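You operate a simulated robot arm through the tools that you are given. There is no shell and no other tool. Be economical: measure what you need, move in short steps, check, and stop when the job is done.

You are at the controls of a simulated two-armed robot. One attempt, no reset.

TASK
Wipe up the spill on the table top by the fridge with the tea towel and put it back.

The check looks at the end state, three seconds after you hand in, the way a careful person would. Anything else that was tipped, shoved, dropped, spilled or broken makes it a failure. Flat cloth is picked up by pressing the open fingertips on it (5 to 10 N) and closing them slowly along it; thin cloth reads only 2 to 8 mm in the jaws.

THE ROBOT
Two 7-joint arms with two-finger grippers on one trunk, on a base that drives. Base frame: it is fixed to the floor where the robot stands at the start and does not move with it; the origin is under the middle of the robot, x ahead of it, y to its left, z up; the surface under the hand at the start is at about z = 709. Lengths are in mm, angles in degrees, forces in N, time in s.
The left shoulder is at the start at [60, 123, 945], the right one opposite. With the tool pointing down near the work surface each hand reaches from about 300 to 780 mm from the robot's upright axis, wherever it stands, measured 20 degrees to its own side. Payload 1.47 kg a hand.
The tool frame of a hand sits at the grasp point between the pads (the TCP): z along the fingers, y along the line on which they close. The tips reach 16 mm beyond it. The gripper opens to 87 mm. The gripper's body begins 55 mm behind the TCP.
Orientation is that of the tool frame in the base frame, as a unit quaternion [w, x, y, z]. With the fingers straight down and closing along the base's y, the tool's x points along the base's -x, its y along +y and its z along -z.

THE INTERFACE
- The arms move only by the tool move_arm. It takes "left_targets", "right_targets" or both (then of equal length, played together; a hand with none holds still); each is a list of rows, each a list of 6 numbers: the shift along the base's x, y, z in units of 500 mm (1.0 is 500 mm), then the turn, a rotation vector about the base's x, y, z in units of 180 degrees (1.0 is 180 degrees). In form: [[tx, ty, tz, rx, ry, rz], ...]. A call has 1 to 12 rows; each row is the pose to reach, as a shift and turn from the pose commanded when the call began. "left_gripper" and "right_gripper" are, for a hand that has rows, the finger opening in m, from 0 to 0.087, set as the call begins (left out, the last holds). A call with a number of a shift or a turn outside -1 to 1 is refused whole. A row lasts 0.2 s, in which the tool goes at most 50 mm and 8.6 degrees; a call with a longer step from one row to the next is refused whole, and so is a gripper value outside its range. Where a pose cannot be reached the arm comes as near as it can. A force on the tool above 40 N (or 10 N above the force at the start of the call, whichever is more), or a blocked arm, ends the call early, and 0.2 s more pass. The fingers move at their own pace (about 153 mm/s each) and stop on an object; they squeeze with about 28 N. The grip force told is the motor's: it shows also when the fingers shut on nothing. Time passes only in rows, and 0.2 s behind the last, so rows that repeat a pose let the fingers close. The reply holds the time, the measured pose of the TCP, the force on the tool along the base axes, the opening and the grip force, in the units named above and with some noise, with the torque about the TCP (base axes, N m) and any sound that the robot's microphone picked up, and new pictures: "show" is both (left out), scene, wrist or none (wrist: the cameras of the hands that moved).
- Cameras (640 x 400 px; columns grow to the right, rows downward): "scene" is now at [80.4, 56.8, 1488.2]; the picture's right is [0.55, -0.83, 0.00], its down [-0.63, -0.42, -0.65] and it looks along [0.54, 0.36, -0.76] (base axes); focal length 257 px, centre (320, 200). "left" rides on the left gripper at [73, -12, -90] in its tool frame; the picture's right is [0.16, 0.99, 0.00], its down [-0.72, 0.12, -0.68] and it looks along [-0.67, 0.11, 0.73] (tool axes); focal length 247 px, centre (320, 200). "right" rides on the right gripper at [73, 12, -90] in its tool frame; the picture's right is [-0.16, 0.99, 0.00], its down [-0.72, -0.12, -0.68] and it looks along [-0.67, -0.11, 0.73] (tool axes); focal length 247 px, centre (320, 200). There is no depth. A picture from a camera that has moved, and an enlarged one, comes with that camera's place and axes in the base frame and with its lens. The place of the scene camera against the robot may be out by one fixed shift of up to 25 mm in any direction.
- move_column(by): slides the trunk up (or, below 0, down) by that many mm; the arms and the scene camera ride with it, the base frame stays. It gives what a move gives, with no picture.
- base_move(legs): drives the robot by 1 to 6 legs, each [ahead, left, turn to the left] in mm, mm and degrees, along the robot's own axes; the way and the turn of a leg run together, so that a leg with both is an arc; at most 1500 mm and 180 degrees a leg. The arms and the cameras ride along, it lands a little off, and it stops where it bumps. It gives what a move gives, and a new picture of the scene camera.
- aim_head(pan, tilt): turns the head with the scene camera to pan (to the left, within 120 degrees either way) and tilt (down, from -29 to 69), counted from straight ahead of the robot. It gives what a move gives, and a new picture of the scene camera.
- zoom(camera, box): a new picture of the part [left, top, right, bottom] of that camera's present view, enlarged. It takes no simulated time.
- close_job(): hands the job in; it is judged then, once.

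Go step by step. Nothing tells you exact positions but the pictures and the camera data: compare them with the known pose of the tool, close in by small moves and look again before you grip or let go. The budget is 120 turns and 260 pictures, counting those below and the enlarged ones. Unless the task says otherwise, let go and move clear before handing in, and close with one line.

The tools are called after "Request:" as name(argument=value, ...) on one line, values as JSON. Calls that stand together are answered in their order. move_arm: Moves the arms, as the interface text tells. Its arguments: {"type":"object","properties":{"left_targets":{"type":"array","items":{"type":"array","items":{"type":"number"}}},"left_gripper":{"type":"number"},"right_targets":{"type":"array","items":{"type":"array","items":{"type":"number"}}},"right_gripper":{"type":"number"},"show":{"type":"string","enum":["both","scene","wrist","none"]}},"required":[]} The other tools are called the same way: move_column (by) slides the trunk up or down; base_move (legs) drives the base; aim_head (pan, tilt) turns the head that bears the scene camera; zoom (camera, box) takes an enlarged picture of a part of a camera's view; close_job () hands the job in.

At the start:

```text
time_s: 0.0
left_tcp_pos: [413.5, 418.0, 903.5]
left_tcp_rot: [0.0, 0.0, 1.0, 0.0]
left_contact_force: [0.9, -0.6, 0.3]
left_moment: [-0.02, 0.0, 0.01]
left_width: 87.0
left_grip_force: 0.1
right_tcp_pos: [503.7, 8.7, 1008.2]
right_tcp_rot: [0.0, 0.0, 1.0, 0.0]
right_contact_force: [0.2, -0.5, -0.7]
right_moment: [-0.04, 0.01, -0.01]
right_width: 86.8
right_grip_force: 0.0
trunk travel left (down, up): [-100.0, 130.0]
robot x, y, heading: [1.1, -0.6, -0.2]
head pan, tilt: [33.6, 49.2]
```

scene: 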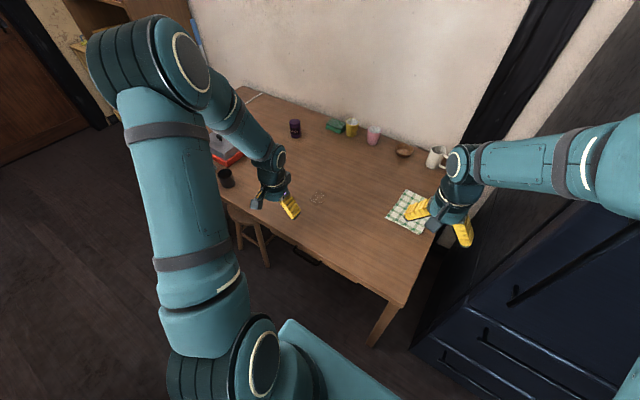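
right: 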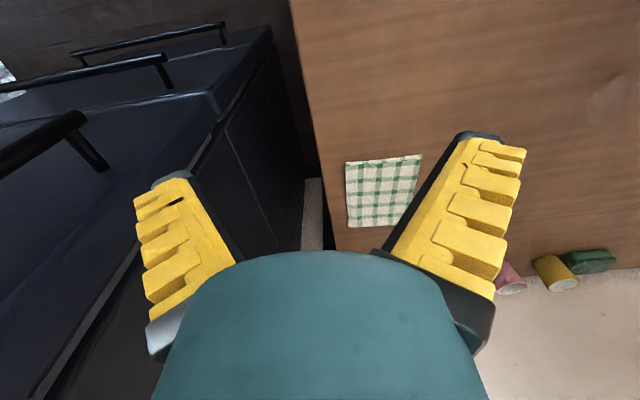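
left: 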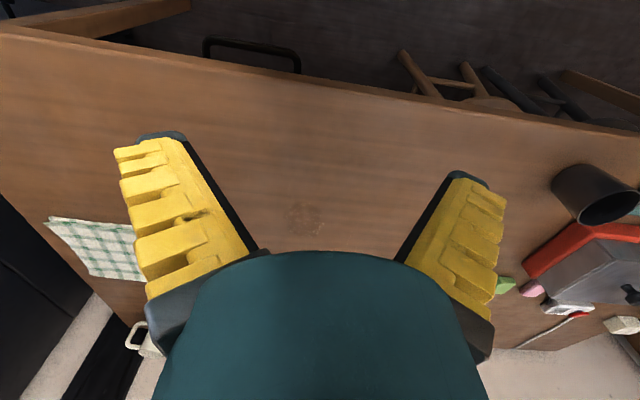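

I see a table with a checked tea towel near (770, 110) and a faint spill near (640, 445), and the dark cabinets or fridge to the right. I'll enlarge both before moving.

Request:
zoom(camera="scene", box=[260, 110, 480, 250])

Request:
zoom(camera="left", box=[0, 120, 640, 400])

Request:
zoom(camera="right", box=[300, 100, 640, 310])

Request:
aim_head(pan=0, tilt=60)

```text
2.86 times, centred on (370, 180) of scene
camera zoom: at [80.4, 56.8, 1488.2], right [0.55, -0.83, 0.0], down [-0.63, -0.42, -0.65], along [0.54, 0.36, -0.76], focal length 735 px, centre (177, 257)
```

zoom: 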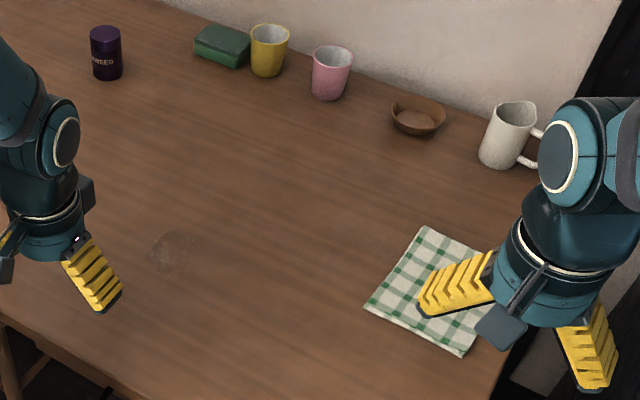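

```text
1.00 times, centred on (320, 260) of left (not enlarged: the box is as wide or as high as the picture)
camera zoom: at [341.3, 406.2, 991.5], right [-0.16, 0.99, 0.0], down [0.72, 0.12, 0.68], along [0.67, 0.11, -0.73], focal length 247 px, centre (320, 140)
```

zoom: 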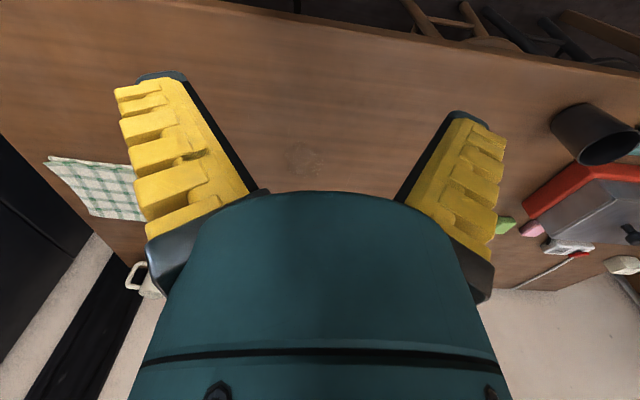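

```text
1.88 times, centred on (470, 205) of right
camera zoom: at [430.2, 19.2, 1098.4], right [0.16, 0.99, 0.0], down [0.72, -0.12, 0.68], along [0.67, -0.11, -0.73], focal length 465 px, centre (38, 191)
```

zoom: 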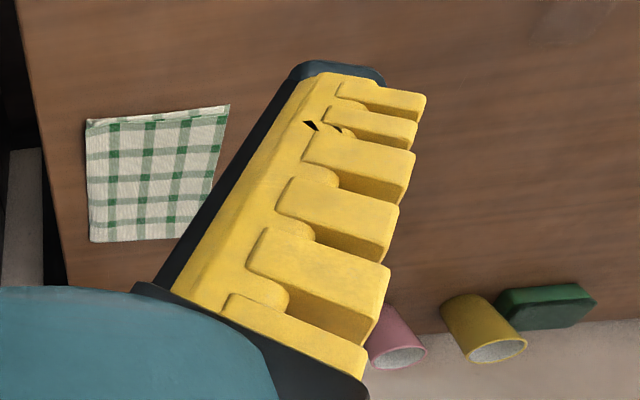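

```text
time_s: 1.0
left_tcp_pos: [413.5, 416.8, 903.8]
left_tcp_rot: [0.0, 0.0, 1.0, -0.001]
left_contact_force: [0.7, -0.1, 0.4]
left_moment: [0.03, 0.03, 0.0]
left_width: 87.1
left_grip_force: 0.0
right_tcp_pos: [503.0, 7.4, 1007.9]
right_tcp_rot: [0.0, 0.0, 1.0, 0.0]
right_contact_force: [0.2, -0.5, 0.5]
right_moment: [-0.02, 0.02, 0.0]
right_width: 86.7
right_grip_force: 0.1
trunk travel left (down, up): [-100.0, 130.0]
robot x, y, heading: [1.4, 4.5, -0.1]
head pan, tilt: [0.0, 60.0]
camera scene: at [82.4, 13.9, 1474.6], right [0.0, -1.0, 0.0], down [-0.87, 0.0, -0.5], along [0.5, 0.0, -0.87], focal length 257 px, centre (320, 200)
```

scene: 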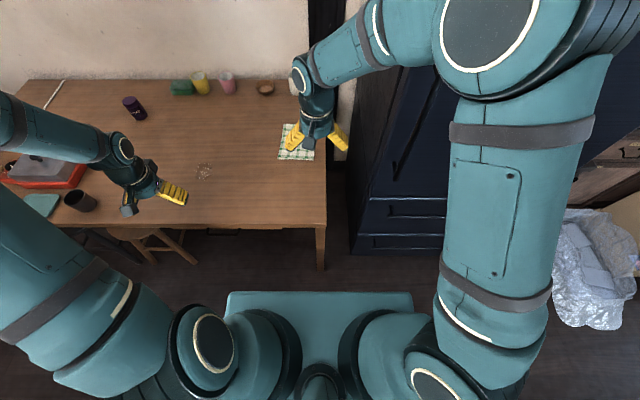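

The towel spans about x 695–875, y 40–170, and the spill is about 80 mm wide near (641, 440). The table's front edge is at x≈420, with a leg near the corner. I'll pull the right arm back, then drive a little closer.

Request:
move_arm(right_targets=[[-0.08, -0.04, 0, 0, 0, 0], [-0.16, -0.08, 0, 0, 0, 0], [-0.24, -0.12, 0, 0, 0, 0], [-0.3, -0.16, 0, 0, 0, 0]], show="none")

Request:
base_move(legs=[[80, 0, 0]])

Request:
aim_head(pan=22, tilt=52)

```text
time_s: 2.0
left_tcp_pos: [412.2, 417.5, 903.8]
left_tcp_rot: [0.001, 0.001, 1.0, 0.0]
left_contact_force: [0.7, -0.7, 0.1]
left_moment: [-0.03, -0.01, 0.03]
left_width: 87.0
left_grip_force: 0.1
right_tcp_pos: [352.1, -69.6, 1009.5]
right_tcp_rot: [0.0, 0.0, 1.0, 0.001]
right_contact_force: [-0.2, -0.7, -0.2]
right_moment: [0.02, 0.01, 0.0]
right_width: 87.0
right_grip_force: 0.1
trunk travel left (down, up): [-100.0, 130.0]
robot x, y, heading: [-0.0, 1.4, -0.3]
head pan, tilt: [0.0, 60.0]
```

```text
time_s: 3.1
left_tcp_pos: [494.6, 417.9, 901.5]
left_tcp_rot: [-0.001, 0.0, 1.0, 0.0]
left_contact_force: [-0.5, -0.2, 0.2]
left_moment: [-0.01, 0.02, 0.02]
left_width: 86.8
left_grip_force: 0.1
right_tcp_pos: [435.9, -67.8, 1007.6]
right_tcp_rot: [-0.001, -0.001, 1.0, 0.0]
right_contact_force: [0.4, 0.4, -0.7]
right_moment: [0.02, 0.02, -0.01]
right_width: 87.0
right_grip_force: 0.1
trunk travel left (down, up): [-100.0, 130.0]
robot x, y, heading: [82.3, -1.7, -0.0]
head pan, tilt: [0.0, 60.0]
camera scene: at [165.8, 13.9, 1474.5], right [0.0, -1.0, 0.0], down [-0.87, 0.0, -0.5], along [0.5, 0.0, -0.87], focal length 257 px, centre (320, 200)
```

scene: 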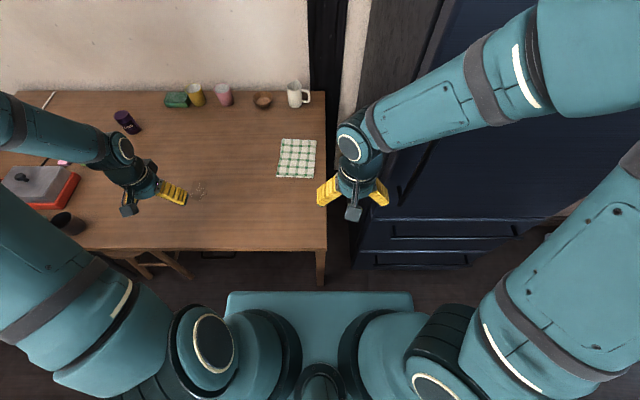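

```text
time_s: 3.9
left_tcp_pos: [494.2, 417.9, 901.4]
left_tcp_rot: [-0.001, -0.001, 1.0, 0.0]
left_contact_force: [-0.5, 0.5, 0.4]
left_moment: [0.0, -0.03, 0.02]
left_width: 87.0
left_grip_force: 0.1
right_tcp_pos: [434.0, -67.3, 1008.6]
right_tcp_rot: [0.0, -0.001, 1.0, 0.0]
right_contact_force: [-0.8, -0.2, -0.3]
right_moment: [-0.02, -0.02, 0.0]
right_width: 87.0
right_grip_force: 0.0
trunk travel left (down, up): [-100.0, 130.0]
robot x, y, heading: [78.1, -0.5, -0.2]
head pan, tilt: [22.0, 52.0]
camera scene: at [167.5, 42.0, 1484.5], right [0.37, -0.93, 0.0], down [-0.73, -0.3, -0.62], along [0.57, 0.23, -0.79], focal length 257 px, centre (320, 200)
```

scene: 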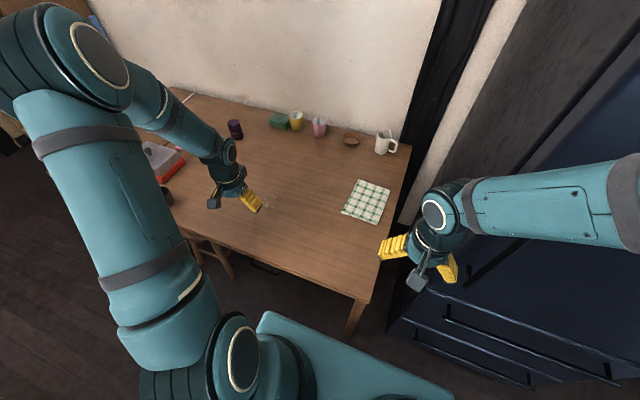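

The robot is 80 mm closer, and the towel centre is near (794, 97) with its sides close to the base axes. I'll bring the left hand above it for a look through the wrist camera.

Request:
move_arm(left_targets=[[0.059, -0.064, 0, 0, 0, 0], [0.118, -0.128, 0, 0, 0, 0], [0.178, -0.193, 0, 0, 0, 0], [0.237, -0.257, 0, 0, 0, 0], [0.296, -0.321, 0, 0, 0, 0], [0.355, -0.385, 0, 0, 0, 0], [0.414, -0.449, 0, 0, 0, 0], [0.474, -0.514, 0, 0, 0, 0], [0.533, -0.578, 0, 0, 0, 0], [0.592, -0.642, 0, 0, 0, 0], [0.592, -0.642, 0, 0, 0, 0]])

```text
time_s: 6.3
left_tcp_pos: [790.0, 100.0, 902.9]
left_tcp_rot: [0.001, -0.001, 1.0, 0.0]
left_contact_force: [0.0, 0.9, -0.6]
left_moment: [-0.01, -0.04, 0.02]
left_width: 87.1
left_grip_force: 0.0
right_tcp_pos: [434.1, -68.1, 1008.1]
right_tcp_rot: [0.0, -0.001, 1.0, 0.0]
right_contact_force: [0.3, -0.5, 0.6]
right_moment: [-0.03, 0.0, -0.01]
right_width: 86.9
right_grip_force: 0.0
trunk travel left (down, up): [-100.0, 130.0]
robot x, y, heading: [80.6, -2.3, 0.1]
head pan, tilt: [22.0, 52.0]
camera scene: at [166.9, 42.5, 1484.5], right [0.38, -0.93, 0.0], down [-0.73, -0.3, -0.62], along [0.57, 0.23, -0.79], focal length 257 px, centre (320, 200)
camera left: at [718.6, 87.0, 992.0], right [-0.16, 0.99, 0.0], down [0.72, 0.12, 0.68], along [0.67, 0.11, -0.73], focal length 247 px, centre (320, 200)
```

scene: 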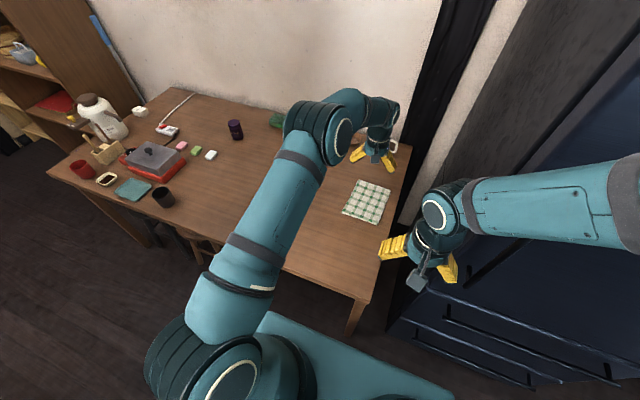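
left: 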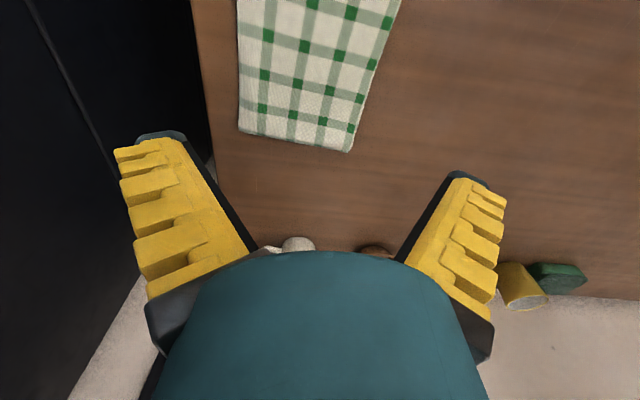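

The wrist view puts the towel centre near (790, 86). I'll set the fingers to 50 mm and come down to about 15 mm above the cloth.

Request:
move_arm(left_targets=[[0, -0.014, -0.08, 0, 0, 0], [0, -0.028, -0.16, 0, 0, 0], [0, -0.028, -0.24, 0, 0, 0], [0, -0.028, -0.31, 0, 0, 0], [0, -0.028, -0.31, 0, 0, 0]], left_gripper=0.05)

```text
time_s: 7.5
left_tcp_pos: [787.0, 84.6, 749.0]
left_tcp_rot: [0.001, -0.001, 1.0, 0.0]
left_contact_force: [-1.0, -0.1, 0.5]
left_moment: [-0.01, -0.04, 0.01]
left_width: 55.0
left_grip_force: 3.9
right_tcp_pos: [435.0, -68.0, 1008.7]
right_tcp_rot: [0.0, -0.001, 1.0, 0.0]
right_contact_force: [0.7, -0.2, -0.6]
right_moment: [-0.04, -0.02, -0.02]
right_width: 86.9
right_grip_force: 0.0
trunk travel left (down, up): [-100.0, 130.0]
robot x, y, heading: [80.4, -0.6, 0.1]
head pan, tilt: [22.0, 52.0]
camera scene: at [167.1, 42.1, 1484.6], right [0.38, -0.93, 0.0], down [-0.73, -0.3, -0.62], along [0.57, 0.23, -0.79], focal length 257 px, centre (320, 200)
camera left: at [715.7, 72.7, 837.7], right [-0.16, 0.99, 0.0], down [0.72, 0.12, 0.68], along [0.67, 0.11, -0.73], focal length 247 px, centre (320, 200)
```

scene: 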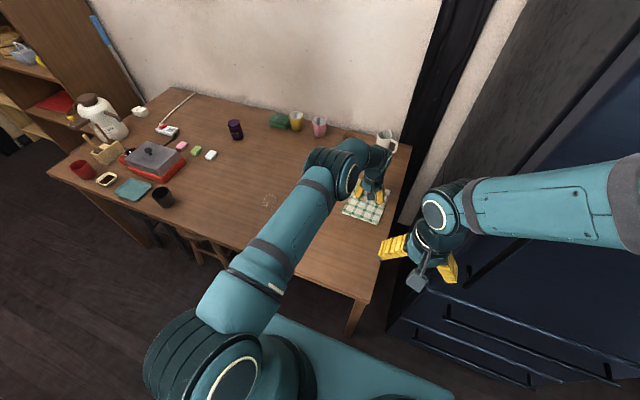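
left: 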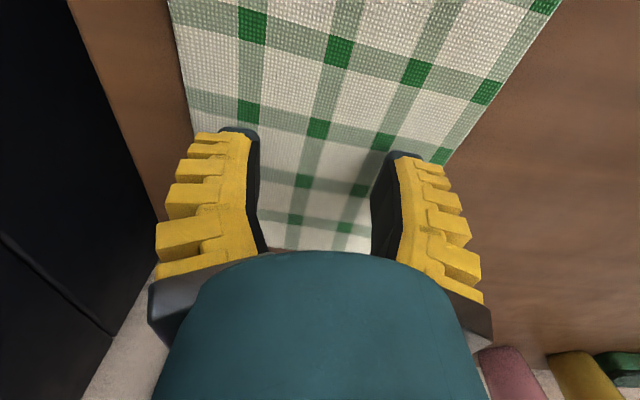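

The fingers straddle the middle of the cloth, so I'll ease down to touch it.

Request:
move_arm(left_targets=[[0, 0, -0.01, 0, 0, 0], [0, 0, -0.02, 0, 0, 0], [0, 0, -0.03, 0, 0, 0], [0, 0, -0.036, 0, 0, 0], [0, 0, -0.036, 0, 0, 0]], show="none")

```text
time_s: 8.7
left_tcp_pos: [795.0, 83.1, 737.8]
left_tcp_rot: [0.008, -0.001, 1.0, 0.0]
left_contact_force: [-1.8, 0.0, 19.9]
left_moment: [0.04, 0.05, 0.04]
left_width: 5.2
left_grip_force: 27.8
right_tcp_pos: [433.6, -67.7, 1008.6]
right_tcp_rot: [0.001, 0.0, 1.0, 0.0]
right_contact_force: [0.0, -0.6, -0.6]
right_moment: [-0.02, 0.02, 0.0]
right_width: 86.9
right_grip_force: 0.0
trunk travel left (down, up): [-100.0, 130.0]
robot x, y, heading: [84.7, 3.2, 0.0]
head pan, tilt: [22.0, 52.0]
stopped in row 5 (left hand): the force on the tool passed its limit at 44 N (the readings are from after the stop); the commanded pose is now the measured one
```

The readings are odd: the fingers report 5 mm and the force limit tripped at about z 738. I need to look before doing anything else.

Request:
zoom(camera="left", box=[0, 0, 640, 400])

Request:
zoom(camera="scene", box=[280, 100, 440, 240])

```text
1.00 times, centred on (320, 200) of left (not enlarged: the box is as wide or as high as the picture)
camera zoom: at [721.7, 71.1, 825.2], right [-0.16, 0.99, 0.0], down [0.71, 0.12, 0.69], along [0.68, 0.11, -0.72], focal length 247 px, centre (320, 200)
```

zoom: 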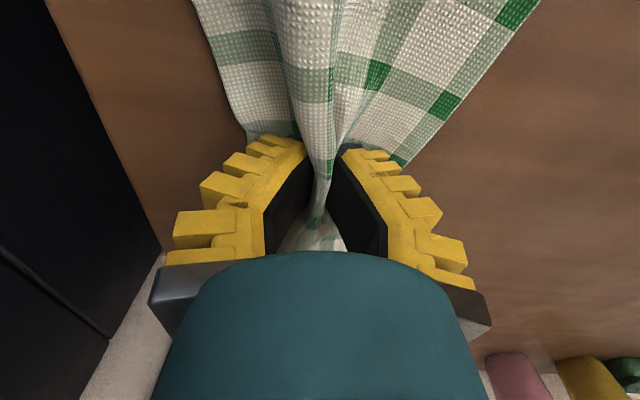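

```text
2.86 times, centred on (360, 170) of scene
camera zoom: at [166.3, 42.0, 1484.5], right [0.38, -0.93, 0.0], down [-0.73, -0.3, -0.62], along [0.57, 0.23, -0.79], focal length 735 px, centre (206, 286)
```

zoom: 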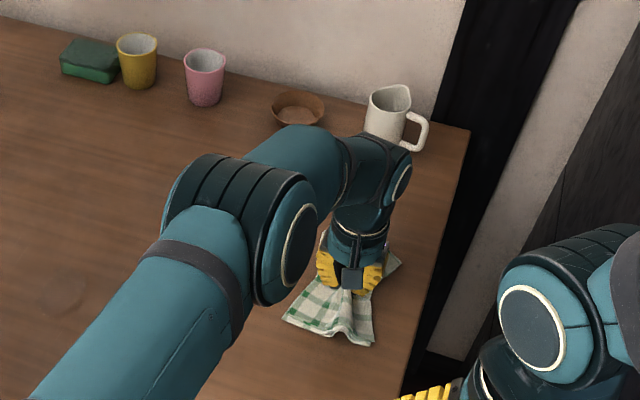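

The cloth is pinched in the middle with a ridge at 5 mm, which is a proper cloth reading. I'll ease the pressure and drag it low towards the spill, stopping partway to check.

Request:
move_arm(left_targets=[[0, 0, 0.012, 0, 0, 0], [0, 0, 0.012, 0, 0, 0], [-0.02, 0.05, 0.012, 0, 0, 0], [-0.04, 0.1, 0.012, 0, 0, 0], [-0.06, 0.15, 0.012, 0, 0, 0], [-0.08, 0.2, 0.012, 0, 0, 0], [-0.1, 0.25, 0.012, 0, 0, 0], [-0.12, 0.3, 0.012, 0, 0, 0]], left_gripper=0)

```text
time_s: 10.5
left_tcp_pos: [735.3, 233.4, 740.0]
left_tcp_rot: [0.005, -0.001, 1.0, -0.001]
left_contact_force: [0.2, 0.1, 1.1]
left_moment: [0.01, 0.01, -0.06]
left_width: 0.0
left_grip_force: 27.6
right_tcp_pos: [434.8, -67.3, 1008.3]
right_tcp_rot: [0.0, -0.001, 1.0, 0.0]
right_contact_force: [-0.4, 0.6, -0.3]
right_moment: [-0.04, 0.02, 0.02]
right_width: 86.7
right_grip_force: 0.1
trunk travel left (down, up): [-100.0, 130.0]
robot x, y, heading: [82.1, -0.9, -0.1]
head pan, tilt: [22.0, 52.0]
camera scene: at [167.0, 42.4, 1484.5], right [0.38, -0.93, 0.0], down [-0.73, -0.3, -0.62], along [0.57, 0.23, -0.79], focal length 257 px, centre (320, 200)
camera left: at [661.2, 221.8, 828.2], right [-0.16, 0.99, 0.0], down [0.72, 0.12, 0.69], along [0.68, 0.11, -0.73], focal length 247 px, centre (320, 200)
```

scene: 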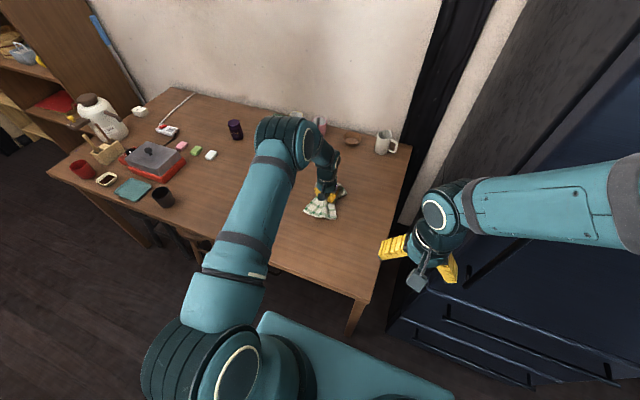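
left: 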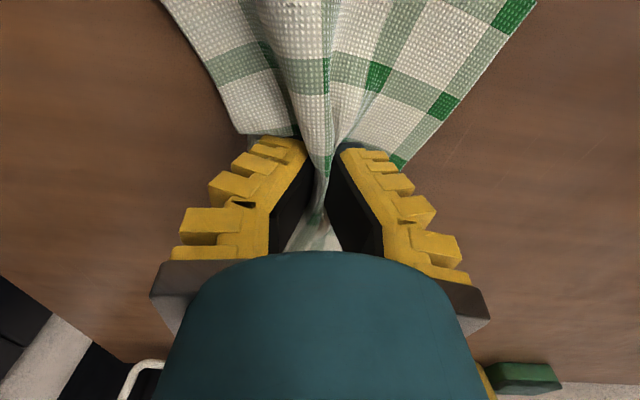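

The cloth follows and stays spread. I'll carry on over the spill and press lightly.

Request:
move_arm(left_targets=[[-0.024, 0.052, 0, 0, 0, 0], [-0.047, 0.104, 0, 0, 0, 0], [-0.07, 0.156, 0, 0, 0, 0], [-0.094, 0.208, 0, 0, 0, 0], [-0.118, 0.26, 0, 0, 0, 0], [-0.142, 0.312, 0, 0, 0, 0], [-0.165, 0.364, 0, 0, 0, 0], [-0.188, 0.414, 0, 0, 0, 0], [-0.188, 0.414, -0.006, 0, 0, 0], [-0.188, 0.414, -0.008, 0, 0, 0]], left_gripper=0)

```text
time_s: 12.7
left_tcp_pos: [638.8, 440.9, 737.9]
left_tcp_rot: [0.007, -0.001, 1.0, 0.0]
left_contact_force: [-1.6, -3.3, 24.3]
left_moment: [-0.05, 0.06, 0.01]
left_width: 2.0
left_grip_force: 28.0
right_tcp_pos: [433.8, -68.4, 1009.2]
right_tcp_rot: [0.001, -0.001, 1.0, 0.002]
right_contact_force: [-0.1, 0.7, -0.1]
right_moment: [-0.02, -0.02, -0.01]
right_width: 87.3
right_grip_force: 0.0
trunk travel left (down, up): [-100.0, 130.0]
robot x, y, heading: [79.5, 2.6, -0.1]
head pan, tilt: [22.0, 52.0]
camera scene: at [165.2, 40.3, 1484.8], right [0.38, -0.93, 0.0], down [-0.73, -0.3, -0.62], along [0.57, 0.23, -0.79], focal length 257 px, centre (320, 200)
camera left: at [566.0, 428.9, 825.2], right [-0.16, 0.99, 0.0], down [0.72, 0.12, 0.69], along [0.68, 0.11, -0.72], focal length 247 px, centre (320, 200)
```

scene: 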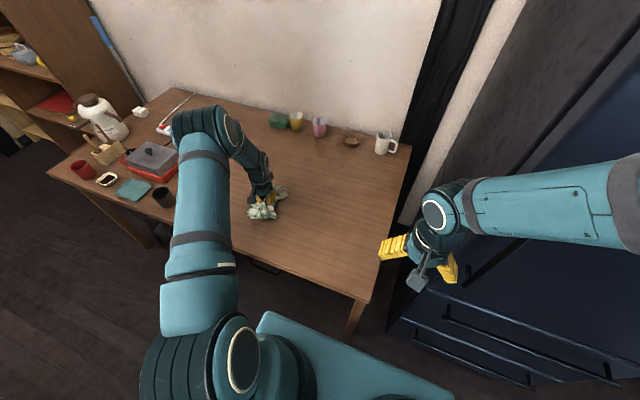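
left: 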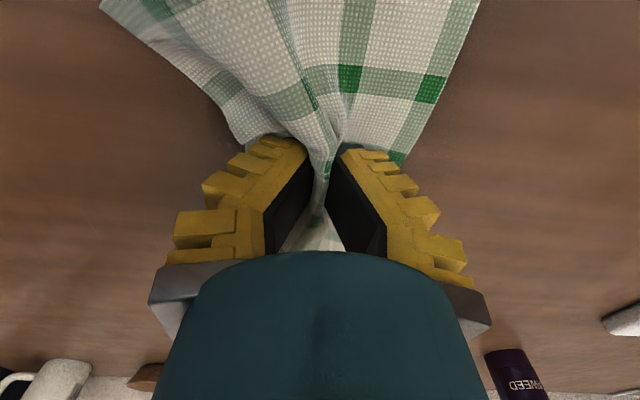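

I'm over the spill at about 24 N. I'll ease off slightly and wipe back and forth over a ±50 mm patch.

Request:
move_arm(left_targets=[[0, 0, 0.003, 0, 0, 0], [0.05, 0.0, 0.003, 0, 0, 0], [0.1, 0.0, 0.003, 0, 0, 0], [0.05, 0.03, 0.003, 0, 0, 0], [0.0, 0.06, 0.003, 0, 0, 0], [-0.05, 0.06, 0.003, 0, 0, 0], [-0.1, 0.03, 0.003, 0, 0, 0], [-0.1, -0.03, 0.003, 0, 0, 0], [-0.05, -0.07, 0.003, 0, 0, 0], [0.0, -0.08, 0.003, 0, 0, 0], [0.05, -0.05, 0.003, 0, 0, 0], [0, 0, 0.003, 0, 0, 0]], left_gripper=0, show="none")

Request:
move_arm(left_targets=[[0, 0.05, 0, 0, 0, 0], [0, 0.1, 0, 0, 0, 0], [0.04, 0.08, 0, 0, 0, 0], [0.06, 0.02, 0, 0, 0, 0], [0.06, -0.05, 0, 0, 0, 0], [0.02, -0.1, 0, 0, 0, 0], [-0.03, -0.1, 0, 0, 0, 0], [-0.05, -0.05, 0, 0, 0, 0], [-0.05, 0, 0, 0, 0, 0], [-0.05, 0.05, 0, 0, 0, 0], [-0.02, 0.02, 0, 0, 0, 0], [0, 0, 0, 0, 0, 0]], left_gripper=0)

```text
time_s: 15.3
left_tcp_pos: [636.3, 439.9, 744.2]
left_tcp_rot: [0.004, -0.001, 1.0, -0.001]
left_contact_force: [-0.1, -0.5, 0.9]
left_moment: [0.01, -0.03, 0.01]
left_width: 0.1
left_grip_force: 27.4
right_tcp_pos: [433.6, -67.0, 1008.6]
right_tcp_rot: [0.001, -0.001, 1.0, -0.001]
right_contact_force: [-0.5, 0.2, -0.6]
right_moment: [0.01, 0.0, -0.03]
right_width: 86.8
right_grip_force: 0.1
trunk travel left (down, up): [-100.0, 130.0]
robot x, y, heading: [83.3, 1.5, -0.1]
head pan, tilt: [22.0, 52.0]
```

```text
time_s: 17.9
left_tcp_pos: [640.8, 441.8, 738.3]
left_tcp_rot: [0.004, -0.002, 1.0, 0.0]
left_contact_force: [-4.0, 4.3, 9.1]
left_moment: [0.06, 0.0, -0.02]
left_width: 0.1
left_grip_force: 27.3
right_tcp_pos: [432.5, -68.0, 1008.2]
right_tcp_rot: [0.0, 0.0, 1.0, 0.0]
right_contact_force: [0.1, -0.2, 0.3]
right_moment: [-0.07, 0.0, 0.01]
right_width: 87.3
right_grip_force: 0.0
trunk travel left (down, up): [-100.0, 130.0]
robot x, y, heading: [80.4, 0.9, -0.0]
head pan, tilt: [22.0, 52.0]
camera scene: at [166.2, 41.8, 1484.6], right [0.38, -0.93, 0.0], down [-0.73, -0.3, -0.62], along [0.57, 0.23, -0.79], focal length 257 px, centre (320, 200)
camera left: at [568.4, 429.7, 826.3], right [-0.16, 0.99, 0.0], down [0.72, 0.12, 0.69], along [0.68, 0.11, -0.73], focal length 247 px, centre (320, 200)
```

scene: 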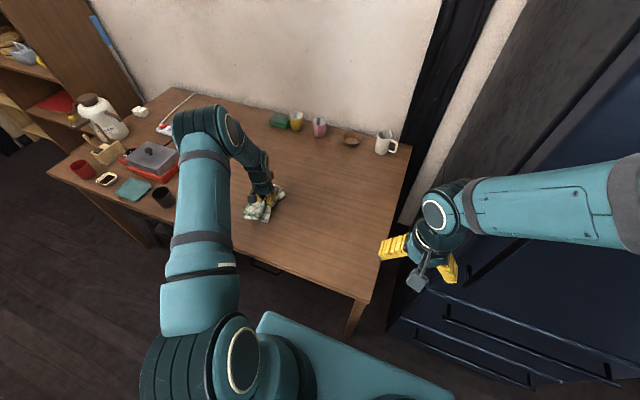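
left: 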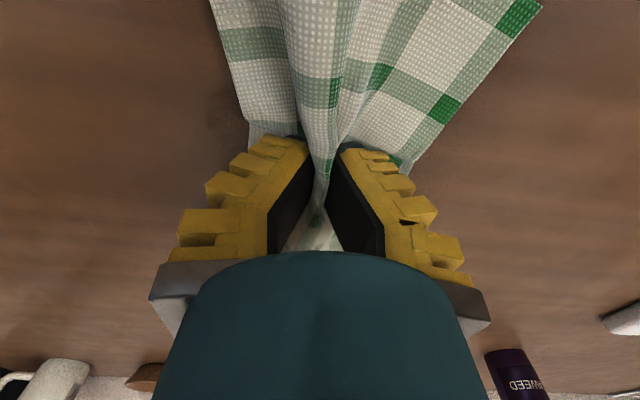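

The cloth still looks tidy. I'll drag it partway back to uncover the spill area and check it.

Request:
move_arm(left_targets=[[0.024, -0.052, 0.004, 0, 0, 0], [0.047, -0.104, 0.008, 0, 0, 0], [0.07, -0.156, 0.008, 0, 0, 0], [0.094, -0.208, 0.008, 0, 0, 0], [0.118, -0.26, 0.008, 0, 0, 0], [0.142, -0.312, 0.008, 0, 0, 0], [0.165, -0.364, 0.008, 0, 0, 0], [0.188, -0.414, 0.008, 0, 0, 0], [0.188, -0.414, 0.008, 0, 0, 0]], left_gripper=0, show="wrist")

Request:
zoom(camera="scene", box=[220, 140, 360, 240])

```text
time_s: 19.9
left_tcp_pos: [731.1, 234.0, 740.8]
left_tcp_rot: [0.005, -0.001, 1.0, -0.001]
left_contact_force: [0.5, -0.1, 0.2]
left_moment: [0.02, 0.01, 0.02]
left_width: 0.0
left_grip_force: 28.2
right_tcp_pos: [433.6, -67.2, 1008.9]
right_tcp_rot: [0.0, -0.001, 1.0, 0.0]
right_contact_force: [-0.2, 0.8, 0.5]
right_moment: [0.01, 0.01, 0.02]
right_width: 87.0
right_grip_force: 0.1
trunk travel left (down, up): [-100.0, 130.0]
robot x, y, heading: [83.3, -1.9, 0.1]
head pan, tilt: [22.0, 52.0]
camera left: at [659.5, 222.7, 829.3], right [-0.16, 0.99, 0.0], down [0.72, 0.12, 0.69], along [0.68, 0.11, -0.73], focal length 247 px, centre (320, 200)
```

left: 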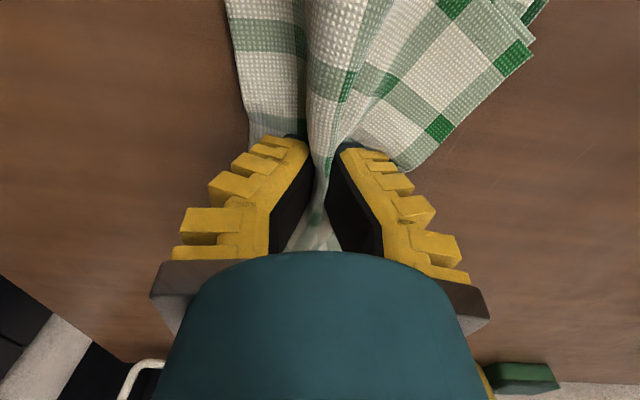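

```text
4.00 times, centred on (290, 190) of scene
camera zoom: at [167.2, 42.3, 1484.5], right [0.38, -0.93, 0.0], down [-0.73, -0.3, -0.62], along [0.57, 0.23, -0.79], focal length 1029 px, centre (440, 240)
```

zoom: 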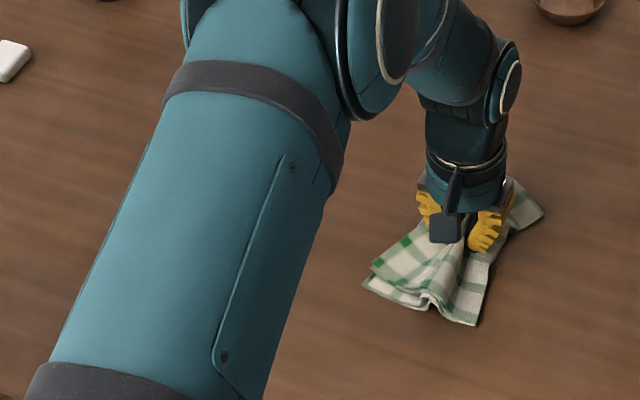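

The arm hides the spill from here, so I'll continue low towards the home spot and look again.

Request:
move_arm(left_targets=[[0.02, -0.05, 0, 0, 0, 0], [0.04, -0.1, 0, 0, 0, 0], [0.06, -0.15, 0, 0, 0, 0], [0.08, -0.2, 0, 0, 0, 0], [0.1, -0.25, 0, 0, 0, 0], [0.12, -0.3, 0, 0, 0, 0], [0.12, -0.3, 0, 0, 0, 0]], left_gripper=0)

Request:
zoom(camera="scene", box=[220, 140, 400, 260])

```text
time_s: 21.5
left_tcp_pos: [792.0, 84.8, 739.6]
left_tcp_rot: [0.004, -0.001, 1.0, 0.0]
left_contact_force: [-0.2, 0.1, -0.1]
left_moment: [-0.01, -0.01, -0.01]
left_width: 0.0
left_grip_force: 27.7
right_tcp_pos: [434.4, -67.1, 1008.4]
right_tcp_rot: [0.0, -0.002, 1.0, 0.0]
right_contact_force: [-0.1, -0.2, 0.7]
right_moment: [0.02, 0.02, 0.0]
right_width: 87.2
right_grip_force: 0.1
trunk travel left (down, up): [-100.0, 130.0]
robot x, y, heading: [82.5, 2.4, -0.2]
head pan, tilt: [22.0, 52.0]
camera scene: at [167.2, 42.3, 1484.5], right [0.38, -0.93, 0.0], down [-0.73, -0.3, -0.62], along [0.57, 0.23, -0.79], focal length 257 px, centre (320, 200)
camera left: at [720.0, 73.1, 828.7], right [-0.16, 0.99, 0.0], down [0.72, 0.12, 0.69], along [0.68, 0.11, -0.73], focal length 247 px, centre (320, 200)
```

scene: 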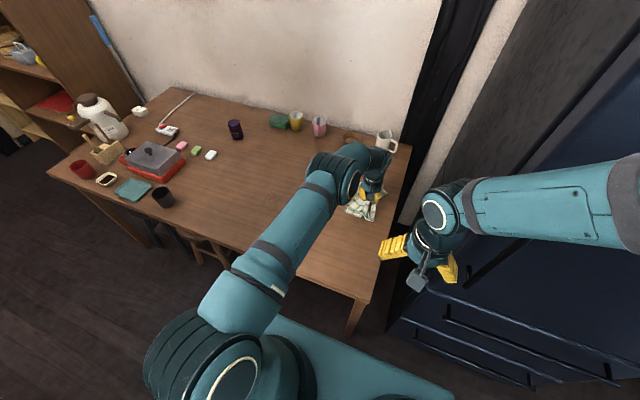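
left: 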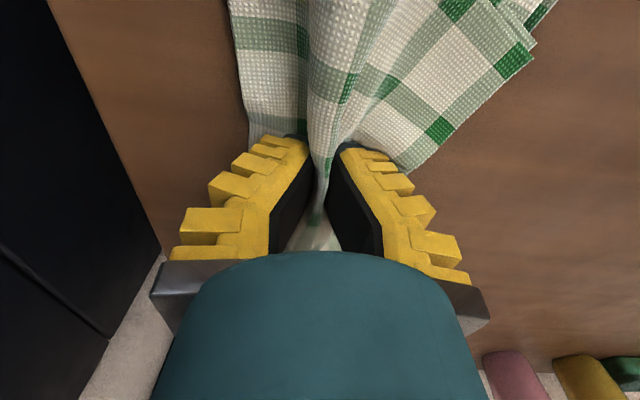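

```text
3.33 times, centred on (310, 200) of scene
camera zoom: at [167.2, 42.3, 1484.5], right [0.38, -0.93, 0.0], down [-0.73, -0.3, -0.62], along [0.57, 0.23, -0.79], focal length 857 px, centre (353, 200)
```

zoom: 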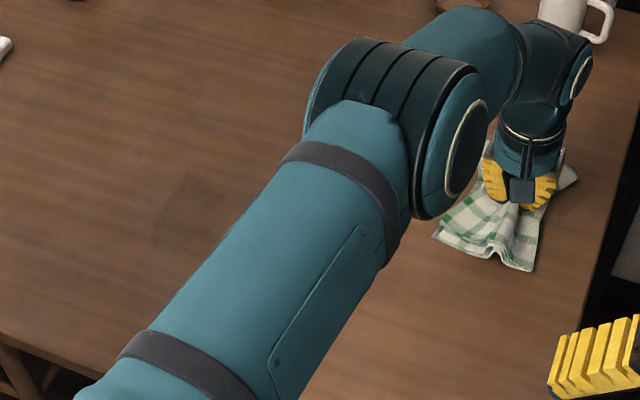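

There may be a faint dark patch left at the spill, so I'll enlarge it.

Request:
zoom(camera="scene", box=[250, 180, 298, 212])

```text
12.50 times, centred on (274, 196) of scene
camera zoom: at [167.2, 42.3, 1484.5], right [0.38, -0.93, 0.0], down [-0.73, -0.3, -0.62], along [0.57, 0.23, -0.79], focal length 3215 px, centre (895, 250)
```

zoom: 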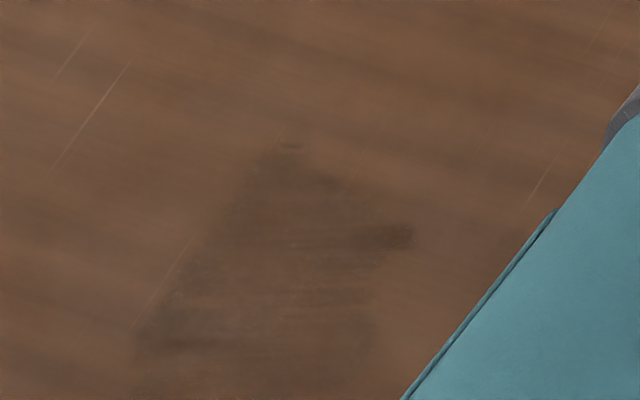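

A faint film remains around x 615–695, y 380–465. I'll take the cloth back and wipe that area in closer-spaced strokes with firmer pressure.

Request:
move_arm(left_targets=[[-0.03, 0.06, 0, 0, 0, 0], [-0.05, 0.13, 0, 0, 0, 0], [-0.08, 0.2, 0, 0, 0, 0], [-0.1, 0.27, 0, 0, 0, 0], [-0.12, 0.34, 0, 0, 0, 0], [-0.14, 0.41, 0, 0, 0, 0], [-0.16, 0.48, 0, 0, 0, 0], [-0.16, 0.55, 0, 0, 0, 0], [-0.16, 0.55, -0.004, 0, 0, 0]], left_gripper=0, show="none")

```text
time_s: 23.5
left_tcp_pos: [713.5, 360.6, 738.2]
left_tcp_rot: [0.004, -0.002, 1.0, 0.001]
left_contact_force: [-1.6, 0.2, 6.9]
left_moment: [0.0, 0.04, 0.02]
left_width: 0.0
left_grip_force: 28.5
right_tcp_pos: [434.4, -68.0, 1008.4]
right_tcp_rot: [0.001, -0.001, 1.0, 0.0]
right_contact_force: [0.1, -1.6, 1.0]
right_moment: [-0.02, 0.02, 0.01]
right_width: 86.9
right_grip_force: 0.1
trunk travel left (down, up): [-100.0, 130.0]
robot x, y, heading: [79.8, 0.8, 0.3]
head pan, tilt: [22.0, 52.0]
```

Request:
move_arm(left_targets=[[0, 0.08, -0.002, 0, 0, 0], [0, 0.16, -0.002, 0, 0, 0], [0, 0.24, -0.002, 0, 0, 0], [-0.05, 0.24, -0.002, 0, 0, 0], [-0.05, 0.16, -0.002, 0, 0, 0], [-0.05, 0.08, -0.002, 0, 0, 0], [-0.05, 0.0, -0.002, 0, 0, 0], [-0.09, 0.0, -0.002, 0, 0, 0], [-0.09, 0.08, -0.002, 0, 0, 0], [-0.09, 0.16, -0.002, 0, 0, 0], [-0.09, 0.24, -0.002, 0, 0, 0], [-0.14, 0.24, -0.002, 0, 0, 0]], left_gripper=0, show="none")

Request:
move_arm(left_targets=[[0, -0.08, 0, 0, 0, 0], [0, -0.16, 0, 0, 0, 0], [0, -0.24, 0, 0, 0, 0], [-0.05, -0.24, 0, 0, 0, 0], [-0.05, -0.16, 0, 0, 0, 0], [-0.05, -0.08, 0, 0, 0, 0], [-0.05, 0, 0, 0, 0, 0], [-0.1, 0, 0, 0, 0, 0], [-0.1, -0.08, 0, 0, 0, 0], [-0.1, -0.16, 0, 0, 0, 0], [-0.1, -0.24, 0, 0, 0, 0], [-0.07, -0.24, 0, 0, 0, 0]], left_gripper=0)

```text
time_s: 26.1
left_tcp_pos: [641.7, 477.9, 740.3]
left_tcp_rot: [0.004, -0.001, 1.0, -0.002]
left_contact_force: [1.1, 1.0, 1.8]
left_moment: [0.0, -0.03, -0.02]
left_width: 0.0
left_grip_force: 28.5
right_tcp_pos: [433.8, -66.0, 1010.4]
right_tcp_rot: [0.001, -0.001, 1.0, 0.0]
right_contact_force: [0.3, 0.7, 0.4]
right_moment: [0.01, -0.02, -0.03]
right_width: 87.0
right_grip_force: 0.0
trunk travel left (down, up): [-100.0, 130.0]
robot x, y, heading: [84.5, 1.0, 0.3]
head pan, tilt: [22.0, 52.0]
```

```text
time_s: 28.7
left_tcp_pos: [605.4, 356.4, 737.6]
left_tcp_rot: [0.004, -0.001, 1.0, 0.0]
left_contact_force: [-5.7, -0.9, 13.9]
left_moment: [0.03, 0.1, 0.0]
left_width: 1.5
left_grip_force: 28.4
right_tcp_pos: [432.9, -68.5, 1008.7]
right_tcp_rot: [0.001, -0.001, 1.0, 0.0]
right_contact_force: [0.1, -0.4, 0.1]
right_moment: [0.02, 0.0, 0.0]
right_width: 86.6
right_grip_force: 0.2
trunk travel left (down, up): [-100.0, 130.0]
robot x, y, heading: [81.3, 1.6, -0.0]
head pan, tilt: [22.0, 52.0]
camera scene: at [165.7, 41.3, 1484.6], right [0.38, -0.93, 0.0], down [-0.73, -0.3, -0.62], along [0.57, 0.23, -0.79], focal length 257 px, centre (320, 200)
camera left: at [534.0, 344.6, 825.9], right [-0.16, 0.99, 0.0], down [0.72, 0.12, 0.69], along [0.68, 0.11, -0.73], focal length 247 px, centre (320, 200)
```

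scene: 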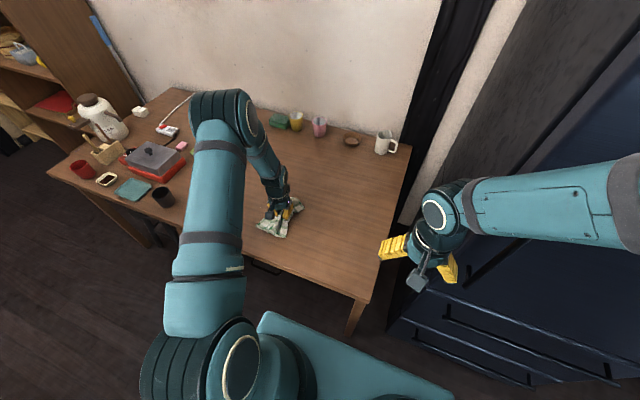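
left: 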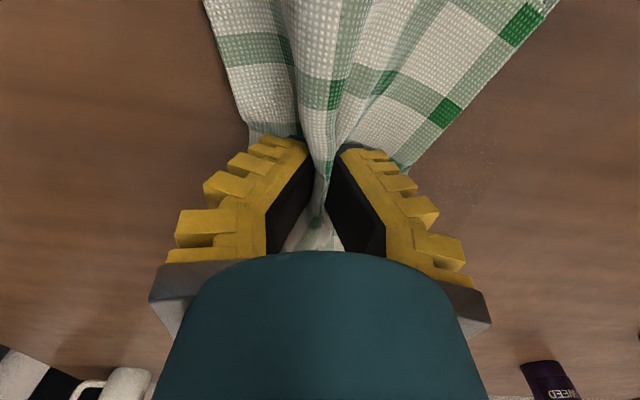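

Specks show beside the cloth in the wrist view, so I'll enlarge both views of the area.

Request:
zoom(camera="left", box=[400, 60, 640, 240])

Request:
zoom(camera="scene", box=[240, 170, 310, 214])

```text
2.22 times, centred on (520, 150) of left
camera zoom: at [534.0, 344.6, 825.9], right [-0.16, 0.99, 0.0], down [0.72, 0.12, 0.69], along [0.68, 0.11, -0.73], focal length 549 px, centre (-124, 311)
```

zoom: 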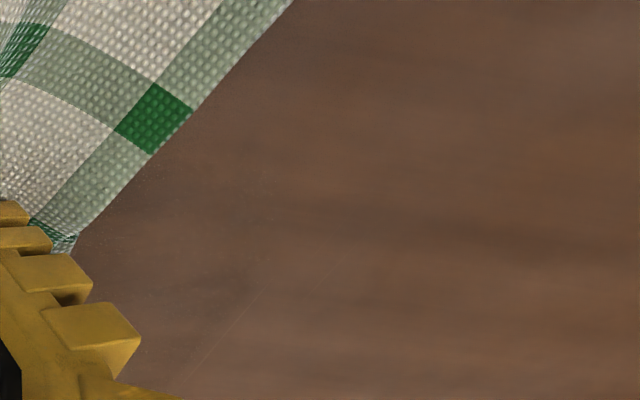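

```text
9.09 times, centred on (275, 192) of scene
camera zoom: at [165.7, 41.3, 1484.6], right [0.38, -0.93, 0.0], down [-0.73, -0.3, -0.62], along [0.57, 0.23, -0.79], focal length 2338 px, centre (729, 273)
```

zoom: 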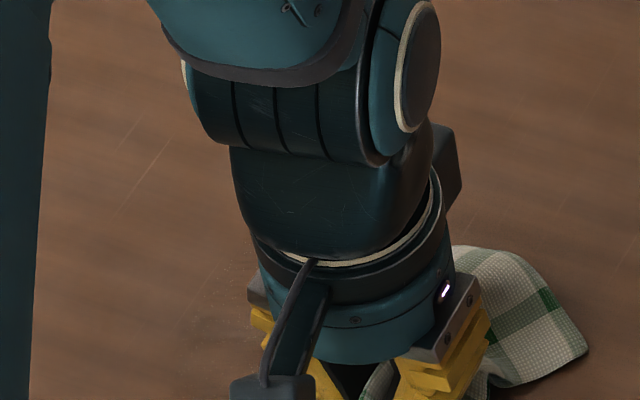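

I'll drag back to the home spot to get a clear view.

Request:
move_arm(left_targets=[[0.04, -0.06, 0.006, 0, 0, 0], [0.08, -0.12, 0.006, 0, 0, 0], [0.12, -0.18, 0.006, 0, 0, 0], [0.16, -0.24, 0.006, 0, 0, 0], [0.2, -0.3, 0.006, 0, 0, 0], [0.24, -0.36, 0.006, 0, 0, 0], [0.28, -0.42, 0.006, 0, 0, 0], [0.32, -0.48, 0.006, 0, 0, 0], [0.35, -0.52, 0.006, 0, 0, 0], [0.372, -0.546, 0.006, 0, 0, 0], [0.372, -0.546, 0.006, 0, 0, 0]], left_gripper=0, show="wrist")

Request:
zoom(camera="scene", box=[240, 170, 310, 214])

```text
time_s: 31.1
left_tcp_pos: [794.9, 84.8, 740.8]
left_tcp_rot: [0.005, -0.001, 1.0, -0.001]
left_contact_force: [-0.4, -0.3, -0.3]
left_moment: [0.02, 0.01, 0.0]
left_width: 0.0
left_grip_force: 28.1
right_tcp_pos: [433.9, -66.9, 1008.8]
right_tcp_rot: [0.0, -0.001, 1.0, 0.0]
right_contact_force: [-0.2, -0.1, 0.3]
right_moment: [0.0, 0.0, -0.01]
right_width: 87.1
right_grip_force: 0.0
trunk travel left (down, up): [-100.0, 130.0]
robot x, y, heading: [82.1, -1.0, 0.3]
head pan, tilt: [22.0, 52.0]
camera left: at [723.8, 72.6, 829.0], right [-0.16, 0.99, 0.0], down [0.72, 0.12, 0.69], along [0.68, 0.11, -0.73], focal length 247 px, centre (320, 200)
```

left: 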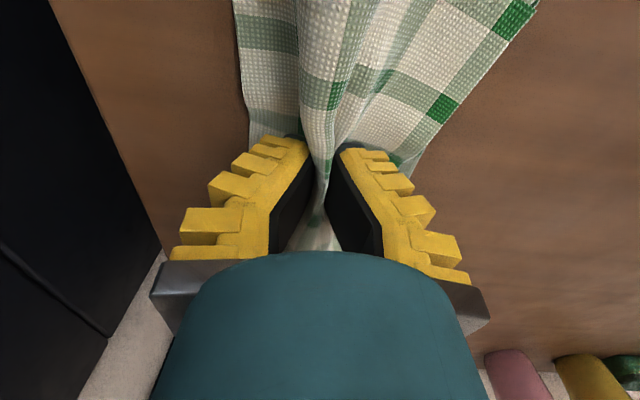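

```text
9.09 times, centred on (275, 192) of scene
camera zoom: at [167.1, 42.2, 1484.5], right [0.38, -0.93, 0.0], down [-0.73, -0.3, -0.62], along [0.57, 0.23, -0.79], focal length 2338 px, centre (729, 273)
```

zoom: 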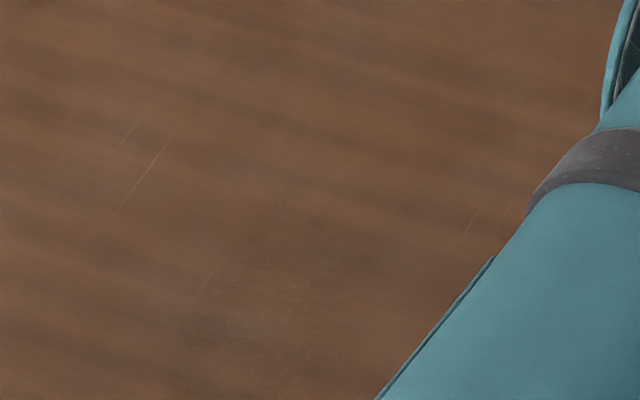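

The dark wet film is gone, but a faint speckle remains across about x 595–695, y 375–467. I'll do a second, firmer pass with strokes along x.

Request:
move_arm(left_targets=[[-0.02, 0.07, 0, 0, 0, 0], [-0.04, 0.14, 0, 0, 0, 0], [-0.06, 0.21, 0, 0, 0, 0], [-0.09, 0.28, 0, 0, 0, 0], [-0.11, 0.35, 0, 0, 0, 0], [-0.13, 0.42, 0, 0, 0, 0], [-0.15, 0.49, 0, 0, 0, 0], [-0.16, 0.55, 0, 0, 0, 0], [-0.16, 0.55, -0.009, 0, 0, 0]], left_gripper=0, show="none")

Request:
move_arm(left_targets=[[-0.08, 0, 0, 0, 0, 0], [-0.16, 0, 0, 0, 0, 0], [-0.24, 0, 0, 0, 0, 0], [-0.28, 0.03, 0, 0, 0, 0], [-0.2, 0.04, 0, 0, 0, 0], [-0.12, 0.04, 0, 0, 0, 0], [-0.04, 0.04, 0, 0, 0, 0], [0, 0.07, 0, 0, 0, 0], [-0.08, 0.08, 0, 0, 0, 0], [-0.16, 0.08, 0, 0, 0, 0], [-0.24, 0.08, 0, 0, 0, 0], [-0.28, 0.11, 0, 0, 0, 0]], left_gripper=0, show="none")

Request:
move_arm(left_targets=[[0.08, 0.01, 0, 0, 0, 0], [0.16, 0.01, 0, 0, 0, 0], [0.24, 0.01, 0, 0, 0, 0], [0.28, 0.05, 0, 0, 0, 0], [0.2, 0.05, 0, 0, 0, 0], [0.12, 0.05, 0, 0, 0, 0], [0.04, 0.05, 0, 0, 0, 0], [0, 0.08, 0, 0, 0, 0], [0.08, 0.1, 0, 0, 0, 0], [0.16, 0.1, 0, 0, 0, 0], [0.24, 0.1, 0, 0, 0, 0], [0.28, 0.1, 0, 0, 0, 0]], left_gripper=0)

```text
time_s: 33.1
left_tcp_pos: [711.2, 359.8, 739.3]
left_tcp_rot: [0.005, -0.001, 1.0, 0.0]
left_contact_force: [-3.5, -1.0, 12.4]
left_moment: [-0.03, 0.09, -0.02]
left_width: 1.1
left_grip_force: 28.0
right_tcp_pos: [433.5, -68.4, 1009.9]
right_tcp_rot: [0.001, -0.001, 1.0, 0.0]
right_contact_force: [0.0, 0.2, -0.3]
right_moment: [0.0, 0.0, 0.0]
right_width: 86.8
right_grip_force: 0.1
trunk travel left (down, up): [-100.0, 130.0]
robot x, y, heading: [81.8, -1.1, 0.4]
head pan, tilt: [22.0, 52.0]
```

```text
time_s: 35.7
left_tcp_pos: [573.1, 417.7, 739.1]
left_tcp_rot: [0.005, -0.001, 1.0, -0.001]
left_contact_force: [2.8, -3.5, 10.1]
left_moment: [-0.04, -0.06, 0.01]
left_width: 0.0
left_grip_force: 28.5
right_tcp_pos: [434.3, -68.3, 1008.9]
right_tcp_rot: [0.0, -0.001, 1.0, 0.0]
right_contact_force: [0.1, -0.1, -0.7]
right_moment: [0.03, 0.03, 0.0]
right_width: 86.9
right_grip_force: 0.0
trunk travel left (down, up): [-100.0, 130.0]
robot x, y, heading: [80.0, 2.3, -0.3]
head pan, tilt: [22.0, 52.0]
```

```text
time_s: 38.3
left_tcp_pos: [713.0, 465.8, 739.4]
left_tcp_rot: [0.005, -0.001, 1.0, 0.0]
left_contact_force: [-5.4, 0.6, 10.3]
left_moment: [0.0, 0.1, -0.01]
left_width: 0.0
left_grip_force: 28.1
right_tcp_pos: [434.0, -68.6, 1008.8]
right_tcp_rot: [0.002, -0.001, 1.0, 0.0]
right_contact_force: [-0.7, -0.5, 0.1]
right_moment: [0.02, 0.0, -0.02]
right_width: 86.9
right_grip_force: 0.1
trunk travel left (down, up): [-100.0, 130.0]
robot x, y, heading: [81.8, -1.7, 0.1]
head pan, tilt: [22.0, 52.0]
camera scene: at [166.0, 41.3, 1484.5], right [0.38, -0.93, 0.0], down [-0.73, -0.3, -0.62], along [0.57, 0.23, -0.79], focal length 257 px, centre (320, 200)
camera left: at [640.6, 453.8, 826.4], right [-0.16, 0.99, 0.0], down [0.72, 0.12, 0.69], along [0.68, 0.11, -0.73], focal length 247 px, centre (320, 200)
```

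scene: 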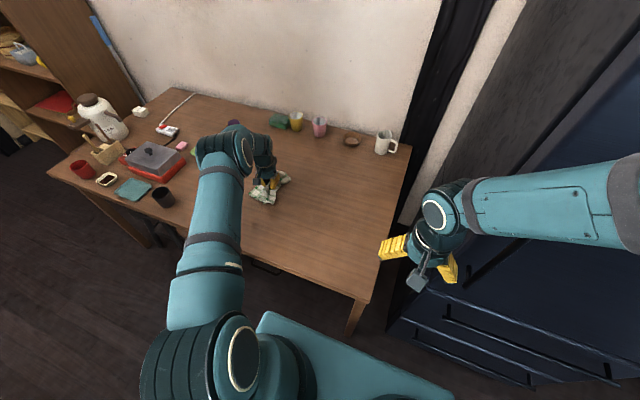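
left: 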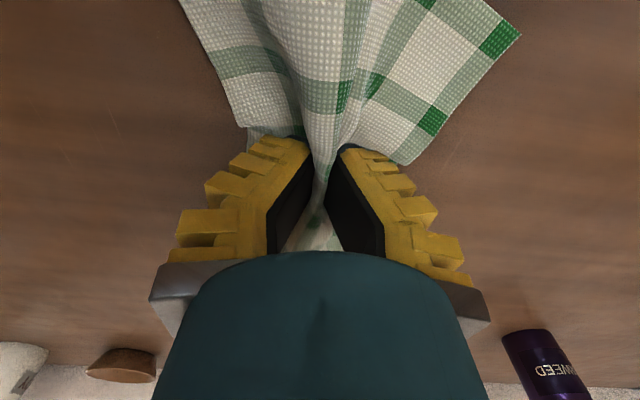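

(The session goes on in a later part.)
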